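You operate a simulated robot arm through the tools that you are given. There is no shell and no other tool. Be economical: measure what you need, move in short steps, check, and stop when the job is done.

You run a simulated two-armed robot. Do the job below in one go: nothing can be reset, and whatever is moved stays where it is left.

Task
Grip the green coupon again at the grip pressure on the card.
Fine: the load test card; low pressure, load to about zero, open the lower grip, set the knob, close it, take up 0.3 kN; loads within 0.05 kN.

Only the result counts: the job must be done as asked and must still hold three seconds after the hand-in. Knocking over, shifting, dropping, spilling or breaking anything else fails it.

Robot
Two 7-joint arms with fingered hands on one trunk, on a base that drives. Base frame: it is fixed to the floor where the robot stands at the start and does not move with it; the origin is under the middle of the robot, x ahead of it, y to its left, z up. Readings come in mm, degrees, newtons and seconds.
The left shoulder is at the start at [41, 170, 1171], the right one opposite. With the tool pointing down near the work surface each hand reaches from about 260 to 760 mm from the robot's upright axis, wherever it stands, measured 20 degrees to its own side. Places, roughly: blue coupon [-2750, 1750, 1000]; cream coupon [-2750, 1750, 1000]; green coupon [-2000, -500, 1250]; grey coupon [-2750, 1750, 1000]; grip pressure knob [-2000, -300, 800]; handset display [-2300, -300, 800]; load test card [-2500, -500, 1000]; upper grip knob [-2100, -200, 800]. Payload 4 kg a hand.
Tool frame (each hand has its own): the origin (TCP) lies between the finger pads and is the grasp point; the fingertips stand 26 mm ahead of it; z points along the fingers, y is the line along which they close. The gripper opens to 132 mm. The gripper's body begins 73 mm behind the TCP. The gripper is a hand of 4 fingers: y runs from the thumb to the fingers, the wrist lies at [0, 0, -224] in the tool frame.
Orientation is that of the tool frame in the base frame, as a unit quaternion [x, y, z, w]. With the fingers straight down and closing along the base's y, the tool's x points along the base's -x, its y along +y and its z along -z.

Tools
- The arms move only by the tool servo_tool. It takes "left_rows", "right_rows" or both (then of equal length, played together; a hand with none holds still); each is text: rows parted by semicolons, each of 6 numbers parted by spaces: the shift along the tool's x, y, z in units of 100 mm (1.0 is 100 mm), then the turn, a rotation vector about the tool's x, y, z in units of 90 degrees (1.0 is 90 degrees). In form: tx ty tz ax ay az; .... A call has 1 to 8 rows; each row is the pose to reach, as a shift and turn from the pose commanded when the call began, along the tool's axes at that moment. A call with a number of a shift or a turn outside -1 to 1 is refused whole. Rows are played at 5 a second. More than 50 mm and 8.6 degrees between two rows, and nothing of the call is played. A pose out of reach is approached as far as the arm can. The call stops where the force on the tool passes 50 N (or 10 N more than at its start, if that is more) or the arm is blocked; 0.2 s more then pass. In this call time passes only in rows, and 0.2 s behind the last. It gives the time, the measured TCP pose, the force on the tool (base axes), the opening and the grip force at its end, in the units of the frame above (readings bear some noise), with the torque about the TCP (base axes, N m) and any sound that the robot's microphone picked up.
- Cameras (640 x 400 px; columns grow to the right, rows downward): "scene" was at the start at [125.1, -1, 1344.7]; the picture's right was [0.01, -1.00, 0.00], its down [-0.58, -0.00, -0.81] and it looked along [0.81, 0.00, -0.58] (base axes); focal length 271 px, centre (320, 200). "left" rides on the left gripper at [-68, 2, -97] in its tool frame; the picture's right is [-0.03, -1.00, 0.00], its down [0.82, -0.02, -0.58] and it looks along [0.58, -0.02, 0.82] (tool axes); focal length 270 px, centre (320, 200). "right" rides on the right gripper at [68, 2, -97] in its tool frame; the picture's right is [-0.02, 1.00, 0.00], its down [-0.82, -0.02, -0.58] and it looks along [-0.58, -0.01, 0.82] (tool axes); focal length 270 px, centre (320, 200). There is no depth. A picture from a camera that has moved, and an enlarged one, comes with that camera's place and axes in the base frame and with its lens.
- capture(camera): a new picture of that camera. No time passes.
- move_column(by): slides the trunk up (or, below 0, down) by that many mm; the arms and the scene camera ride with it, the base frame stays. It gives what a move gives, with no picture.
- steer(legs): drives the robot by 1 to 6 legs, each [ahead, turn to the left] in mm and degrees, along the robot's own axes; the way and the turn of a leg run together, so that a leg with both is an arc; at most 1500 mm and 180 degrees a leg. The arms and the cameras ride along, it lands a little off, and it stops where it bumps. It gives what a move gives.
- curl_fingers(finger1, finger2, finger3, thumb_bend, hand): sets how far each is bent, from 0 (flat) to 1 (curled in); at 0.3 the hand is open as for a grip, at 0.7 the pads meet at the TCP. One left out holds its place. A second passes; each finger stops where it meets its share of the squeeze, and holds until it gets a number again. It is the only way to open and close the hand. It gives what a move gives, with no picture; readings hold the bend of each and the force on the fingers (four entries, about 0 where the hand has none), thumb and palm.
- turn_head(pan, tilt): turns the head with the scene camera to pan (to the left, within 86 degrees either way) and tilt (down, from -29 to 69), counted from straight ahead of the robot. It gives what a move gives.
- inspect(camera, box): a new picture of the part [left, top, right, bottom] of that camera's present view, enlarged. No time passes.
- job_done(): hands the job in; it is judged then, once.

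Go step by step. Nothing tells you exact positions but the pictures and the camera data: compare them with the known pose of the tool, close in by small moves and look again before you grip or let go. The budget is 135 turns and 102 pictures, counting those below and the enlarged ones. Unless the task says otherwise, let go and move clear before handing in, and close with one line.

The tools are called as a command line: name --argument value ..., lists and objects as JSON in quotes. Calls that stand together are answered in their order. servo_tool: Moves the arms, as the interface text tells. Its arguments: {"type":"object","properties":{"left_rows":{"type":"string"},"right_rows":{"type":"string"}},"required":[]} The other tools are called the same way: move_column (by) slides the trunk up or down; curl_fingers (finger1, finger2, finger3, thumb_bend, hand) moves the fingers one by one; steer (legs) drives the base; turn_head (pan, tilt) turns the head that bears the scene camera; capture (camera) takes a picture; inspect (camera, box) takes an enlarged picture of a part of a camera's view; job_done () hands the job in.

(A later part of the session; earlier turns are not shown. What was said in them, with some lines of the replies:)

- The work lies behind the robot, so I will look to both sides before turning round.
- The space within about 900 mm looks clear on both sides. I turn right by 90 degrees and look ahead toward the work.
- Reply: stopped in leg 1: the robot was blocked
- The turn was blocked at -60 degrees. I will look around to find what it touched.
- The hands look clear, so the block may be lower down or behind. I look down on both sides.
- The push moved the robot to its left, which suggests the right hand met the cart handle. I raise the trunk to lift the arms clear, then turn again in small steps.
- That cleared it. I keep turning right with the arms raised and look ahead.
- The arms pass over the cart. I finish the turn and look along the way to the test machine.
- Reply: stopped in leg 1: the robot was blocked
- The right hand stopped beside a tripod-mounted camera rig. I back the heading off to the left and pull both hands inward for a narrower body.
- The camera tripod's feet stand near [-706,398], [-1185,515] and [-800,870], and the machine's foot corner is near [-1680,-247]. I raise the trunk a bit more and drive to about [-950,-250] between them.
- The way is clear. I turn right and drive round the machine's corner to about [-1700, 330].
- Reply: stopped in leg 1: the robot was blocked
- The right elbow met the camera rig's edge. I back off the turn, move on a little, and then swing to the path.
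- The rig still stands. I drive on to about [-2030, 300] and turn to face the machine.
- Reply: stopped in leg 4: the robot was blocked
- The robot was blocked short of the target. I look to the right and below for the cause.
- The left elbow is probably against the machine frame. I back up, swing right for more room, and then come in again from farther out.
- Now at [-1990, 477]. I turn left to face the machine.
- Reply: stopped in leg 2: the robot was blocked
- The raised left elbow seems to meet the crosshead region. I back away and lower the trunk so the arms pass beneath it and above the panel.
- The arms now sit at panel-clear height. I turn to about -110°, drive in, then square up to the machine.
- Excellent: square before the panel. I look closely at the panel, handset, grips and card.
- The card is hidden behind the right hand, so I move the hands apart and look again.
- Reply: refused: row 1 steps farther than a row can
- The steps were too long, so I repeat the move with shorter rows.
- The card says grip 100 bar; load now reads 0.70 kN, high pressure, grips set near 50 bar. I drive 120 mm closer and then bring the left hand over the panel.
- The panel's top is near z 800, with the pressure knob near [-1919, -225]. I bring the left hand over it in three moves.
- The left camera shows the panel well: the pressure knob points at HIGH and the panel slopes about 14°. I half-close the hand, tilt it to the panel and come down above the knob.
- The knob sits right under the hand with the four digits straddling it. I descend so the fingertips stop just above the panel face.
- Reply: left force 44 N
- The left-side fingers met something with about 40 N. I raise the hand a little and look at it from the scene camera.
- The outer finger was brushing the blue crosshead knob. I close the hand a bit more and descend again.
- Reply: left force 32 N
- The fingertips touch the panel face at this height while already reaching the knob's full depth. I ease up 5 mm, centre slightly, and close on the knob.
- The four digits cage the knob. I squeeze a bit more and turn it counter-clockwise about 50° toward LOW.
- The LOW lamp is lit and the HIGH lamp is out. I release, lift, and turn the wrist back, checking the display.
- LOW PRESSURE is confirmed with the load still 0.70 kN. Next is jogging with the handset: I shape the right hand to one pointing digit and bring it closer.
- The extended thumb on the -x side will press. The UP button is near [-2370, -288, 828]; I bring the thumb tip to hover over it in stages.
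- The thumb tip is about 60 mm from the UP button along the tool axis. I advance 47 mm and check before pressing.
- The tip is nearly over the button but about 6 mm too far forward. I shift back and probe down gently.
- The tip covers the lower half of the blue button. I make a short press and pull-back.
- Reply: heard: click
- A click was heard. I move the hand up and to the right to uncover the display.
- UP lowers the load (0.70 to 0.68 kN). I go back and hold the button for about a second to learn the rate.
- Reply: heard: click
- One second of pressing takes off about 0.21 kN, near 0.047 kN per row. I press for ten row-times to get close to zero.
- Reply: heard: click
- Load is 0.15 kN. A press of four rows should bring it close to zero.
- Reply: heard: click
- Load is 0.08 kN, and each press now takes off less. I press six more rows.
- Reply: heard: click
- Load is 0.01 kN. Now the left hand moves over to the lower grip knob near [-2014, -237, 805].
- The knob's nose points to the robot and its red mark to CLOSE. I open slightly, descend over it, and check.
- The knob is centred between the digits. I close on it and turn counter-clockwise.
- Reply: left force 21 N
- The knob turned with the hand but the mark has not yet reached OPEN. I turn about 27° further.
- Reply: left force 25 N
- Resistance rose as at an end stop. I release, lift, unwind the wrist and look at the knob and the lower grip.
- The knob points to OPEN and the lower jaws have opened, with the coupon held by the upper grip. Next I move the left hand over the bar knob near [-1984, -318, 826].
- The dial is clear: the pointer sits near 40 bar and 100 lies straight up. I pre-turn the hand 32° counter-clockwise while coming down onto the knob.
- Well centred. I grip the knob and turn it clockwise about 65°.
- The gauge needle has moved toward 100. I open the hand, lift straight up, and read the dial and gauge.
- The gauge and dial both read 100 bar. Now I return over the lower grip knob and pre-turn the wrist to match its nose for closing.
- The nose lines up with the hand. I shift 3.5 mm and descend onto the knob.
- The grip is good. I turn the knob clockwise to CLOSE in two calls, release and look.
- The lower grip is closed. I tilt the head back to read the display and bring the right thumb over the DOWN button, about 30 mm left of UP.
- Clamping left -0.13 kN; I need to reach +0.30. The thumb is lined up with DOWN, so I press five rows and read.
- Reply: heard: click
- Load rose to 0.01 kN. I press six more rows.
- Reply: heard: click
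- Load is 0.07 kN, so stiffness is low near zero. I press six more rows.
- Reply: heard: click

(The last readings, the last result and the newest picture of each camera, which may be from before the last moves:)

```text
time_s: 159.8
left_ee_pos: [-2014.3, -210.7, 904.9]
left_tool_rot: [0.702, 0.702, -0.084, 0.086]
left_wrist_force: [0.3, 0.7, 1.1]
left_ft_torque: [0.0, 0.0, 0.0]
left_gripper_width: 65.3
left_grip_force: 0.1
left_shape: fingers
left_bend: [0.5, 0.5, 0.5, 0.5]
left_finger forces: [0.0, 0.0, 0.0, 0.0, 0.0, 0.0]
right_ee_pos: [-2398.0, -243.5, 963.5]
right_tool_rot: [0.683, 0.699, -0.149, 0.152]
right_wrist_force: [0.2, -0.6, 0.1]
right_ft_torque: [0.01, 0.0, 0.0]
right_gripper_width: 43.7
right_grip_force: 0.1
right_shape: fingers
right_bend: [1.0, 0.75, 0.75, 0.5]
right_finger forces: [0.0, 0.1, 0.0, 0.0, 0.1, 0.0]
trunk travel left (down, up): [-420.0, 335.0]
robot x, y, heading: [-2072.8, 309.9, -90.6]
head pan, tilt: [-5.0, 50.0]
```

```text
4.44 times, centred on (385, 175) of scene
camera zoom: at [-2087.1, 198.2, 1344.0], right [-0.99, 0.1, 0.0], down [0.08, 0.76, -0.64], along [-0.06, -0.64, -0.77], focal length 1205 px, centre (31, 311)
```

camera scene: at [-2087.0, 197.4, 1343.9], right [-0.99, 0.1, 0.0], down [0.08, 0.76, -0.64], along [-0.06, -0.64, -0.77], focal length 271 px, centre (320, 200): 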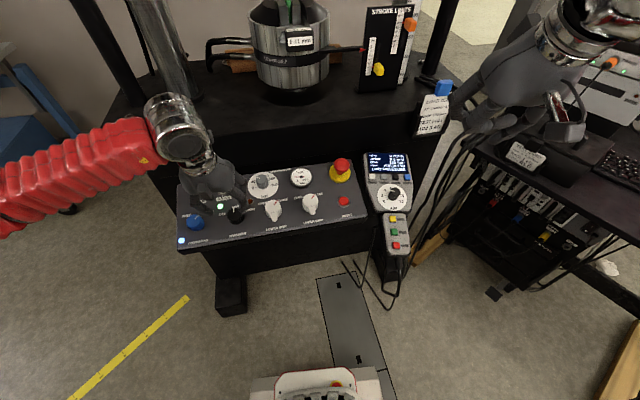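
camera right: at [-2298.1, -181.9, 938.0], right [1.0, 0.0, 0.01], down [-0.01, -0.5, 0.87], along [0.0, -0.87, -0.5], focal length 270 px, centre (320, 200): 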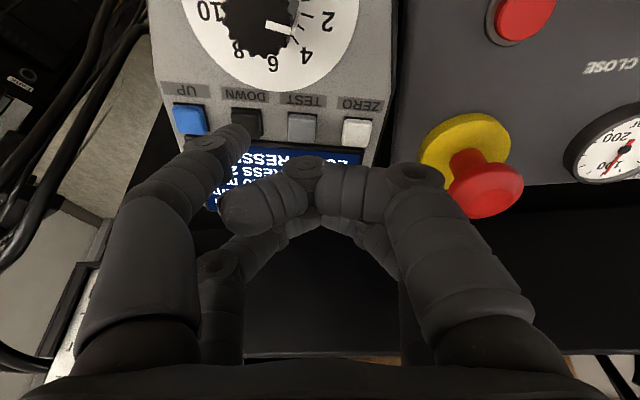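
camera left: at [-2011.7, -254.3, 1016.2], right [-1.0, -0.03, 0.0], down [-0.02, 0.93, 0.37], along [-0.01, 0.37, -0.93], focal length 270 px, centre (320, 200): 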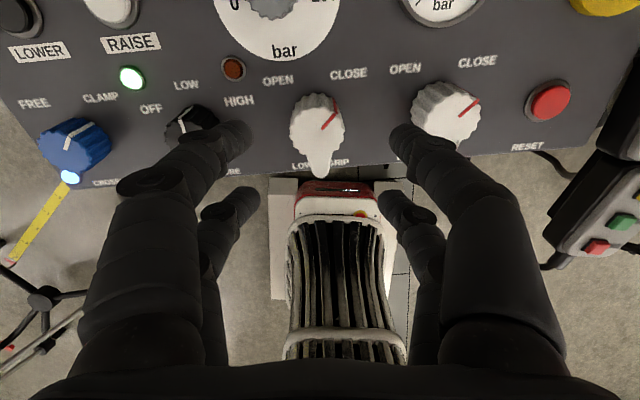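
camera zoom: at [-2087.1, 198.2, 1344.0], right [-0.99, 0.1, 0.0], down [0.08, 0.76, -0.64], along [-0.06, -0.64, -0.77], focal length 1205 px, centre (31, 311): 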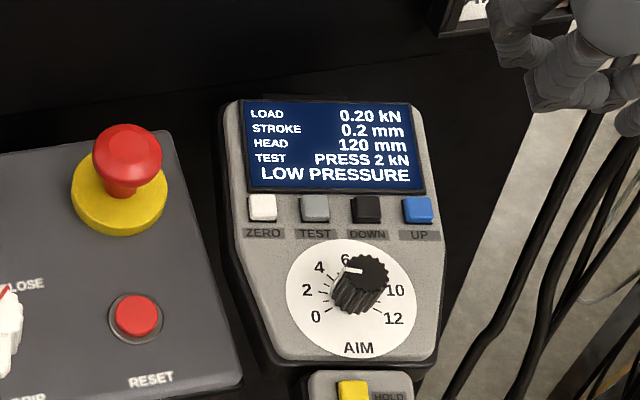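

Load is 0.20 kN. A shorter press of three rows should bring about 0.3.

servo_tool --right_rows "0 0.3 0 0 0 0;0 0.7 0.15 0 0 0;0 1.0 0.5 0 0 0;0 1.0 0.95 0 0 0"

servo_tool --right_rows "0 0.01 0.2 0 0 0;0 0.01 0.22 0 0 0;0 0.01 0.22 0 0 0;0 0 0 0 0 0;0 0 -0.45 0 0 0"

servo_tool --right_rows "0 -0.3 -0.35 0 0 0;0 -0.7 -0.5 0 0 0;0 -1.0 -0.5 0 0 0"

inspect --camera "scene" --box '[340, 130, 430, 220]'

```text
time_s: 160.8
left_ee_pos: [-2013.7, -212.0, 904.1]
left_tool_rot: [0.702, 0.702, -0.084, 0.086]
left_wrist_force: [-0.2, 0.5, 0.3]
left_ft_torque: [0.0, -0.01, 0.0]
left_gripper_width: 65.4
left_grip_force: 0.0
left_shape: fingers
left_bend: [0.5, 0.5, 0.5, 0.5]
left_finger forces: [0.0, 0.0, 0.0, 0.0, 0.0, 0.0]
right_ee_pos: [-2294.6, -282.7, 876.6]
right_tool_rot: [0.684, 0.698, -0.149, 0.152]
right_wrist_force: [0.2, -0.6, -0.1]
right_ft_torque: [0.03, 0.01, -0.01]
right_gripper_width: 43.8
right_grip_force: 0.0
right_shape: fingers
right_bend: [1.0, 0.75, 0.75, 0.5]
right_finger forces: [0.0, 0.0, 0.1, 0.0, 0.0, 0.0]
trunk travel left (down, up): [-420.0, 335.0]
robot x, y, heading: [-2076.9, 309.1, -90.8]
head pan, tilt: [-5.0, 50.0]
```

```text
time_s: 162.0
left_ee_pos: [-2014.7, -210.5, 905.8]
left_tool_rot: [0.702, 0.702, -0.084, 0.086]
left_wrist_force: [0.2, 0.4, -0.2]
left_ft_torque: [0.01, -0.04, 0.02]
left_gripper_width: 65.4
left_grip_force: 0.1
left_shape: fingers
left_bend: [0.5, 0.5, 0.5, 0.5]
left_finger forces: [0.1, 0.1, 0.0, 0.0, 0.0, 0.0]
right_ee_pos: [-2297.4, -262.9, 918.8]
right_tool_rot: [0.684, 0.698, -0.149, 0.152]
right_wrist_force: [0.2, -0.3, -0.5]
right_ft_torque: [-0.04, -0.01, 0.01]
right_gripper_width: 43.7
right_grip_force: 0.1
right_shape: fingers
right_bend: [1.0, 0.75, 0.75, 0.5]
right_finger forces: [0.0, 0.0, 0.0, 0.0, 0.1, 0.1]
trunk travel left (down, up): [-420.0, 335.0]
robot x, y, heading: [-2076.9, 302.8, -91.0]
head pan, tilt: [-5.0, 50.0]
heard: click
```

```text
time_s: 162.8
left_ee_pos: [-2014.0, -211.7, 905.9]
left_tool_rot: [0.702, 0.701, -0.084, 0.086]
left_wrist_force: [0.2, 0.3, -0.5]
left_ft_torque: [-0.06, 0.0, 0.03]
left_gripper_width: 65.4
left_grip_force: 0.0
left_shape: fingers
left_bend: [0.5, 0.5, 0.5, 0.5]
left_finger forces: [0.0, 0.1, 0.0, 0.1, 0.0, 0.0]
right_ee_pos: [-2400.8, -245.6, 966.7]
right_tool_rot: [0.683, 0.698, -0.149, 0.152]
right_wrist_force: [-0.3, 0.0, 0.6]
right_ft_torque: [-0.02, -0.01, -0.03]
right_gripper_width: 43.4
right_grip_force: 0.1
right_shape: fingers
right_bend: [1.0, 0.75, 0.75, 0.5]
right_finger forces: [0.1, 0.0, 0.0, 0.1, 0.1, 0.1]
trunk travel left (down, up): [-420.0, 335.0]
robot x, y, heading: [-2079.4, 310.8, -90.6]
head pan, tilt: [-5.0, 50.0]
```

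```text
4.44 times, centred on (385, 175) of scene
camera zoom: at [-2087.1, 198.3, 1344.0], right [-0.99, 0.1, 0.0], down [0.08, 0.76, -0.64], along [-0.06, -0.64, -0.77], focal length 1205 px, centre (31, 311)
```

zoom: 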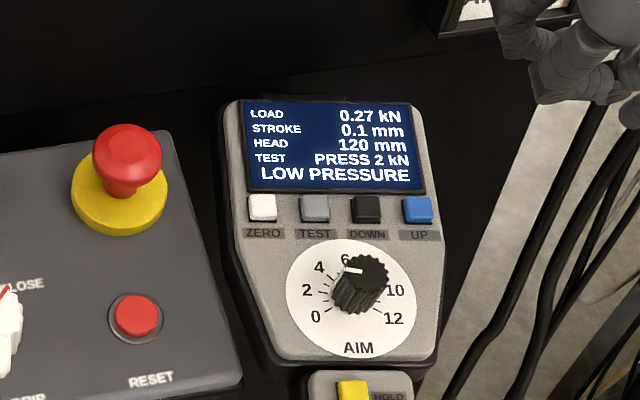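

Load is 0.27 kN, already in tolerance. One very short tap centres it better.

servo_tool --right_rows "0 0.3 0 0 0 0;0 0.7 0.15 0 0 0;0 1.0 0.5 0 0 0;0 1.0 0.95 0 0 0"

servo_tool --right_rows "0 0.01 0.22 0 0 0;0 0 0 0 0 0;0 0 -0.45 0 0 0"

servo_tool --right_rows "0 -0.3 -0.35 0 0 0;0 -0.7 -0.6 0 0 0;0 -1.0 -0.9 0 0 0"

servo_tool --left_rows "0.2 0.2 -0.3 0 0 0;0.4 0.4 -0.6 0 0 0;0.7 0.5 -0.9 0 0 0"

capture --camera "scene"

inspect --camera "scene" --box '[340, 130, 430, 220]'

inspect --camera "scene" --box '[170, 140, 370, 260]'

```text
time_s: 163.8
left_ee_pos: [-2013.8, -212.1, 905.1]
left_tool_rot: [0.702, 0.702, -0.083, 0.086]
left_wrist_force: [-0.1, 0.6, -1.1]
left_ft_torque: [0.0, 0.0, 0.02]
left_gripper_width: 65.6
left_grip_force: 0.1
left_shape: fingers
left_bend: [0.5, 0.5, 0.5, 0.5]
left_finger forces: [0.1, 0.1, 0.0, 0.0, 0.0, 0.1]
right_ee_pos: [-2299.3, -283.5, 877.9]
right_tool_rot: [0.684, 0.698, -0.149, 0.152]
right_wrist_force: [0.7, 0.0, 0.0]
right_ft_torque: [0.01, 0.01, -0.01]
right_gripper_width: 44.0
right_grip_force: 0.1
right_shape: fingers
right_bend: [1.0, 0.75, 0.75, 0.5]
right_finger forces: [0.0, 0.0, 0.1, 0.0, 0.0, 0.0]
trunk travel left (down, up): [-420.0, 335.0]
robot x, y, heading: [-2080.9, 311.2, -91.0]
head pan, tilt: [-5.0, 50.0]
```

```text
time_s: 164.6
left_ee_pos: [-2014.7, -211.3, 905.2]
left_tool_rot: [0.702, 0.701, -0.084, 0.086]
left_wrist_force: [-0.1, -0.3, -0.8]
left_ft_torque: [0.02, -0.01, -0.02]
left_gripper_width: 65.5
left_grip_force: 0.0
left_shape: fingers
left_bend: [0.5, 0.5, 0.5, 0.5]
left_finger forces: [0.0, 0.0, 0.0, 0.1, 0.0, 0.1]
right_ee_pos: [-2298.0, -264.2, 919.2]
right_tool_rot: [0.684, 0.697, -0.15, 0.151]
right_wrist_force: [-0.3, 0.4, -0.4]
right_ft_torque: [0.01, -0.01, 0.02]
right_gripper_width: 43.6
right_grip_force: 0.0
right_shape: fingers
right_bend: [1.0, 0.75, 0.75, 0.5]
right_finger forces: [0.1, 0.0, 0.0, 0.0, 0.1, 0.0]
trunk travel left (down, up): [-420.0, 335.0]
robot x, y, heading: [-2077.5, 311.1, -90.9]
head pan, tilt: [-5.0, 50.0]
heard: click
```

```text
time_s: 165.4
left_ee_pos: [-2012.9, -210.9, 906.5]
left_tool_rot: [0.702, 0.702, -0.084, 0.086]
left_wrist_force: [0.2, 0.0, -1.5]
left_ft_torque: [0.01, 0.01, 0.0]
left_gripper_width: 65.5
left_grip_force: 0.1
left_shape: fingers
left_bend: [0.5, 0.5, 0.5, 0.5]
left_finger forces: [0.0, 0.0, 0.1, 0.1, 0.0, 0.0]
right_ee_pos: [-2401.2, -229.2, 1002.8]
right_tool_rot: [0.682, 0.699, -0.15, 0.153]
right_wrist_force: [0.8, 0.7, -0.1]
right_ft_torque: [-0.03, -0.02, 0.01]
right_gripper_width: 43.8
right_grip_force: 0.0
right_shape: fingers
right_bend: [1.0, 0.75, 0.75, 0.5]
right_finger forces: [0.1, 0.0, 0.0, 0.0, 0.1, 0.0]
trunk travel left (down, up): [-420.0, 335.0]
robot x, y, heading: [-2078.7, 307.4, -90.8]
head pan, tilt: [-5.0, 50.0]
```

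```text
time_s: 166.2
left_ee_pos: [-1963.6, -119.6, 975.6]
left_tool_rot: [0.701, 0.703, -0.083, 0.086]
left_wrist_force: [0.0, -0.2, -0.5]
left_ft_torque: [-0.01, -0.02, 0.02]
left_gripper_width: 65.4
left_grip_force: 0.0
left_shape: fingers
left_bend: [0.5, 0.5, 0.5, 0.5]
left_finger forces: [0.0, 0.0, 0.0, 0.1, 0.1, 0.0]
right_ee_pos: [-2400.4, -228.2, 1002.4]
right_tool_rot: [0.684, 0.698, -0.15, 0.153]
right_wrist_force: [-0.1, -0.2, 0.1]
right_ft_torque: [0.0, -0.03, 0.0]
right_gripper_width: 43.6
right_grip_force: 0.1
right_shape: fingers
right_bend: [1.0, 0.75, 0.75, 0.5]
right_finger forces: [0.0, 0.1, 0.1, 0.0, 0.1, 0.0]
trunk travel left (down, up): [-420.0, 335.0]
robot x, y, heading: [-2077.7, 308.8, -90.9]
head pan, tilt: [-5.0, 50.0]
```

```text
21 pictures are left
camera scene: at [-2086.7, 198.9, 1344.1], right [-0.99, 0.1, 0.0], down [0.08, 0.76, -0.64], along [-0.06, -0.64, -0.77], focal length 271 px, centre (320, 200)
```

scene: 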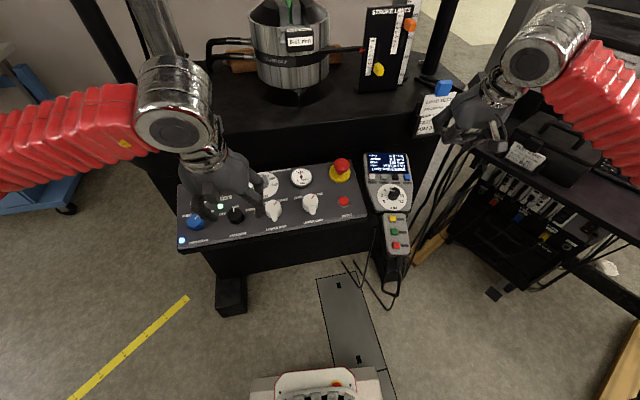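

```text
4.44 times, centred on (385, 175) of scene
camera zoom: at [-2086.7, 198.9, 1344.1], right [-0.99, 0.1, 0.0], down [0.08, 0.76, -0.64], along [-0.06, -0.64, -0.77], focal length 1205 px, centre (31, 311)
```

zoom: 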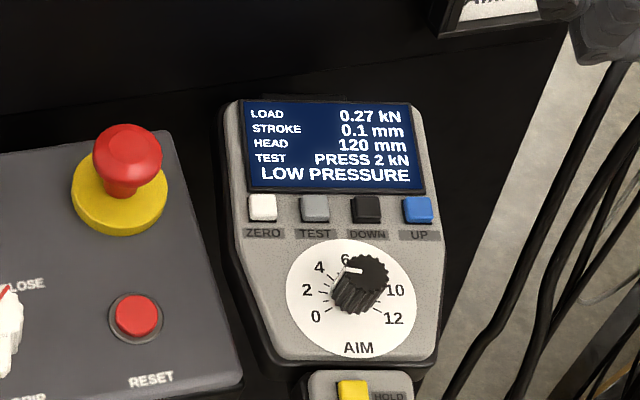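

```text
3.20 times, centred on (270, 200) of scene
camera zoom: at [-2086.7, 198.9, 1344.1], right [-0.99, 0.1, 0.0], down [0.08, 0.76, -0.64], along [-0.06, -0.64, -0.77], focal length 868 px, centre (480, 200)
```

zoom: 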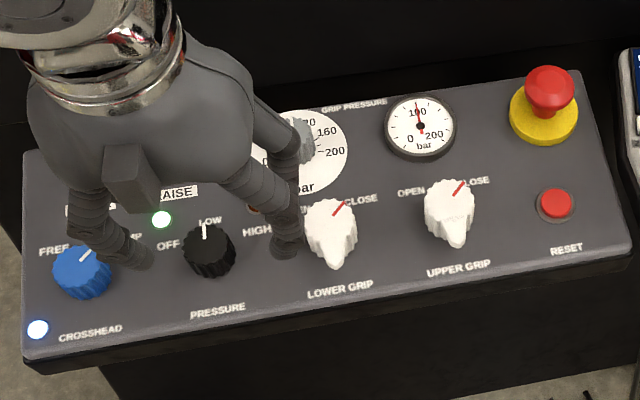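

Still 0.27 kN with 100 bar on the gauge. I give one two-row press to get nearer to 0.30.

servo_tool --right_rows "0 0.3 0.2 0 0 0;0 0.7 0.4 0 0 0;0 1.0 0.75 0 0 0;0 1.0 1.0 0 0 0"

servo_tool --right_rows "0 0 0.35 0 0 0;0 0.01 0.55 0 0 0;0 0.01 0.57 0 0 0;0 0 0.35 0 0 0;0 0 -0.1 0 0 0"

servo_tool --right_rows "0 -0.3 -0.35 0 0 0;0 -0.7 -0.6 0 0 0;0 -1.0 -0.9 0 0 0"

inspect --camera "scene" --box '[340, 130, 430, 220]'

```text
time_s: 167.2
left_ee_pos: [-1964.1, -121.1, 974.1]
left_tool_rot: [0.702, 0.702, -0.083, 0.087]
left_wrist_force: [-0.1, 0.8, -0.1]
left_ft_torque: [0.02, -0.02, 0.0]
left_gripper_width: 65.4
left_grip_force: 0.1
left_shape: fingers
left_bend: [0.5, 0.5, 0.5, 0.5]
left_finger forces: [0.1, 0.1, 0.0, 0.0, 0.1, 0.0]
right_ee_pos: [-2297.6, -266.6, 910.2]
right_tool_rot: [0.684, 0.697, -0.15, 0.152]
right_wrist_force: [-0.4, 0.9, 0.1]
right_ft_torque: [0.01, 0.04, 0.04]
right_gripper_width: 43.8
right_grip_force: 0.0
right_shape: fingers
right_bend: [1.0, 0.75, 0.75, 0.5]
right_finger forces: [0.0, 0.1, 0.1, 0.1, 0.1, 0.1]
trunk travel left (down, up): [-420.0, 335.0]
robot x, y, heading: [-2077.9, 316.6, -91.0]
head pan, tilt: [-5.0, 50.0]
```

```text
time_s: 168.4
left_ee_pos: [-1964.5, -120.8, 973.6]
left_tool_rot: [0.702, 0.702, -0.085, 0.086]
left_wrist_force: [-0.3, -0.3, 0.0]
left_ft_torque: [0.02, 0.0, 0.0]
left_gripper_width: 65.6
left_grip_force: 0.1
left_shape: fingers
left_bend: [0.5, 0.5, 0.5, 0.5]
left_finger forces: [0.0, 0.0, 0.0, 0.0, 0.0, 0.0]
right_ee_pos: [-2296.3, -263.1, 920.3]
right_tool_rot: [0.684, 0.698, -0.15, 0.152]
right_wrist_force: [-0.2, 0.0, -0.2]
right_ft_torque: [0.02, 0.0, 0.0]
right_gripper_width: 43.9
right_grip_force: 0.0
right_shape: fingers
right_bend: [1.0, 0.75, 0.75, 0.5]
right_finger forces: [0.0, 0.0, 0.0, 0.0, 0.0, 0.0]
trunk travel left (down, up): [-420.0, 335.0]
robot x, y, heading: [-2079.0, 308.6, -90.5]
head pan, tilt: [-5.0, 50.0]
heard: click
```

```text
time_s: 169.2
left_ee_pos: [-1964.9, -120.9, 974.8]
left_tool_rot: [0.702, 0.702, -0.083, 0.086]
left_wrist_force: [0.8, 0.2, -0.8]
left_ft_torque: [-0.05, -0.01, -0.01]
left_gripper_width: 65.3
left_grip_force: 0.0
left_shape: fingers
left_bend: [0.5, 0.5, 0.5, 0.5]
left_finger forces: [0.0, 0.0, 0.0, 0.0, 0.1, 0.0]
right_ee_pos: [-2399.7, -229.3, 999.8]
right_tool_rot: [0.683, 0.698, -0.151, 0.153]
right_wrist_force: [0.4, -0.4, 0.1]
right_ft_torque: [0.03, -0.01, -0.03]
right_gripper_width: 43.9
right_grip_force: 0.1
right_shape: fingers
right_bend: [1.0, 0.75, 0.75, 0.5]
right_finger forces: [0.1, 0.0, 0.0, 0.0, 0.0, 0.1]
trunk travel left (down, up): [-420.0, 335.0]
robot x, y, heading: [-2077.4, 312.2, -90.8]
head pan, tilt: [-5.0, 50.0]
```

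```text
4.44 times, centred on (385, 175) of scene
camera zoom: at [-2087.0, 198.9, 1344.1], right [-0.99, 0.1, 0.0], down [0.08, 0.76, -0.64], along [-0.06, -0.64, -0.77], focal length 1205 px, centre (31, 311)
```

zoom: 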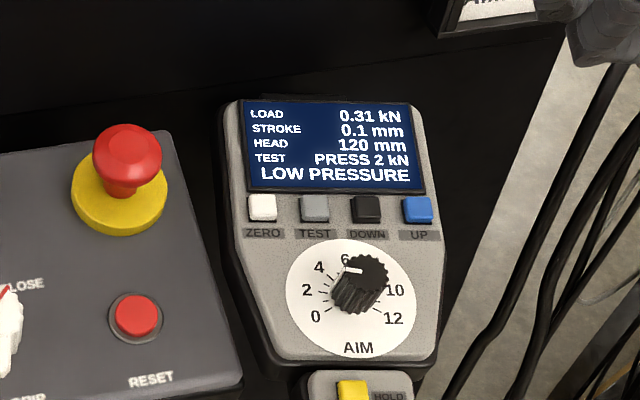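

The display reads 0.31 kN at low pressure, the gauge reads 100 bar, both grips are closed, and both hands are clear. I hand in.

job_done

```text
The job is handed in.
```

The green coupon is gripped again at the card's 100 bar, with both grips closed, low pressure on and 0.31 kN taken up. On the drive over, the arms touched the tool cart and the camera tripod rig a few times; both still looked upright, but I couldn't confirm that neither shifted.
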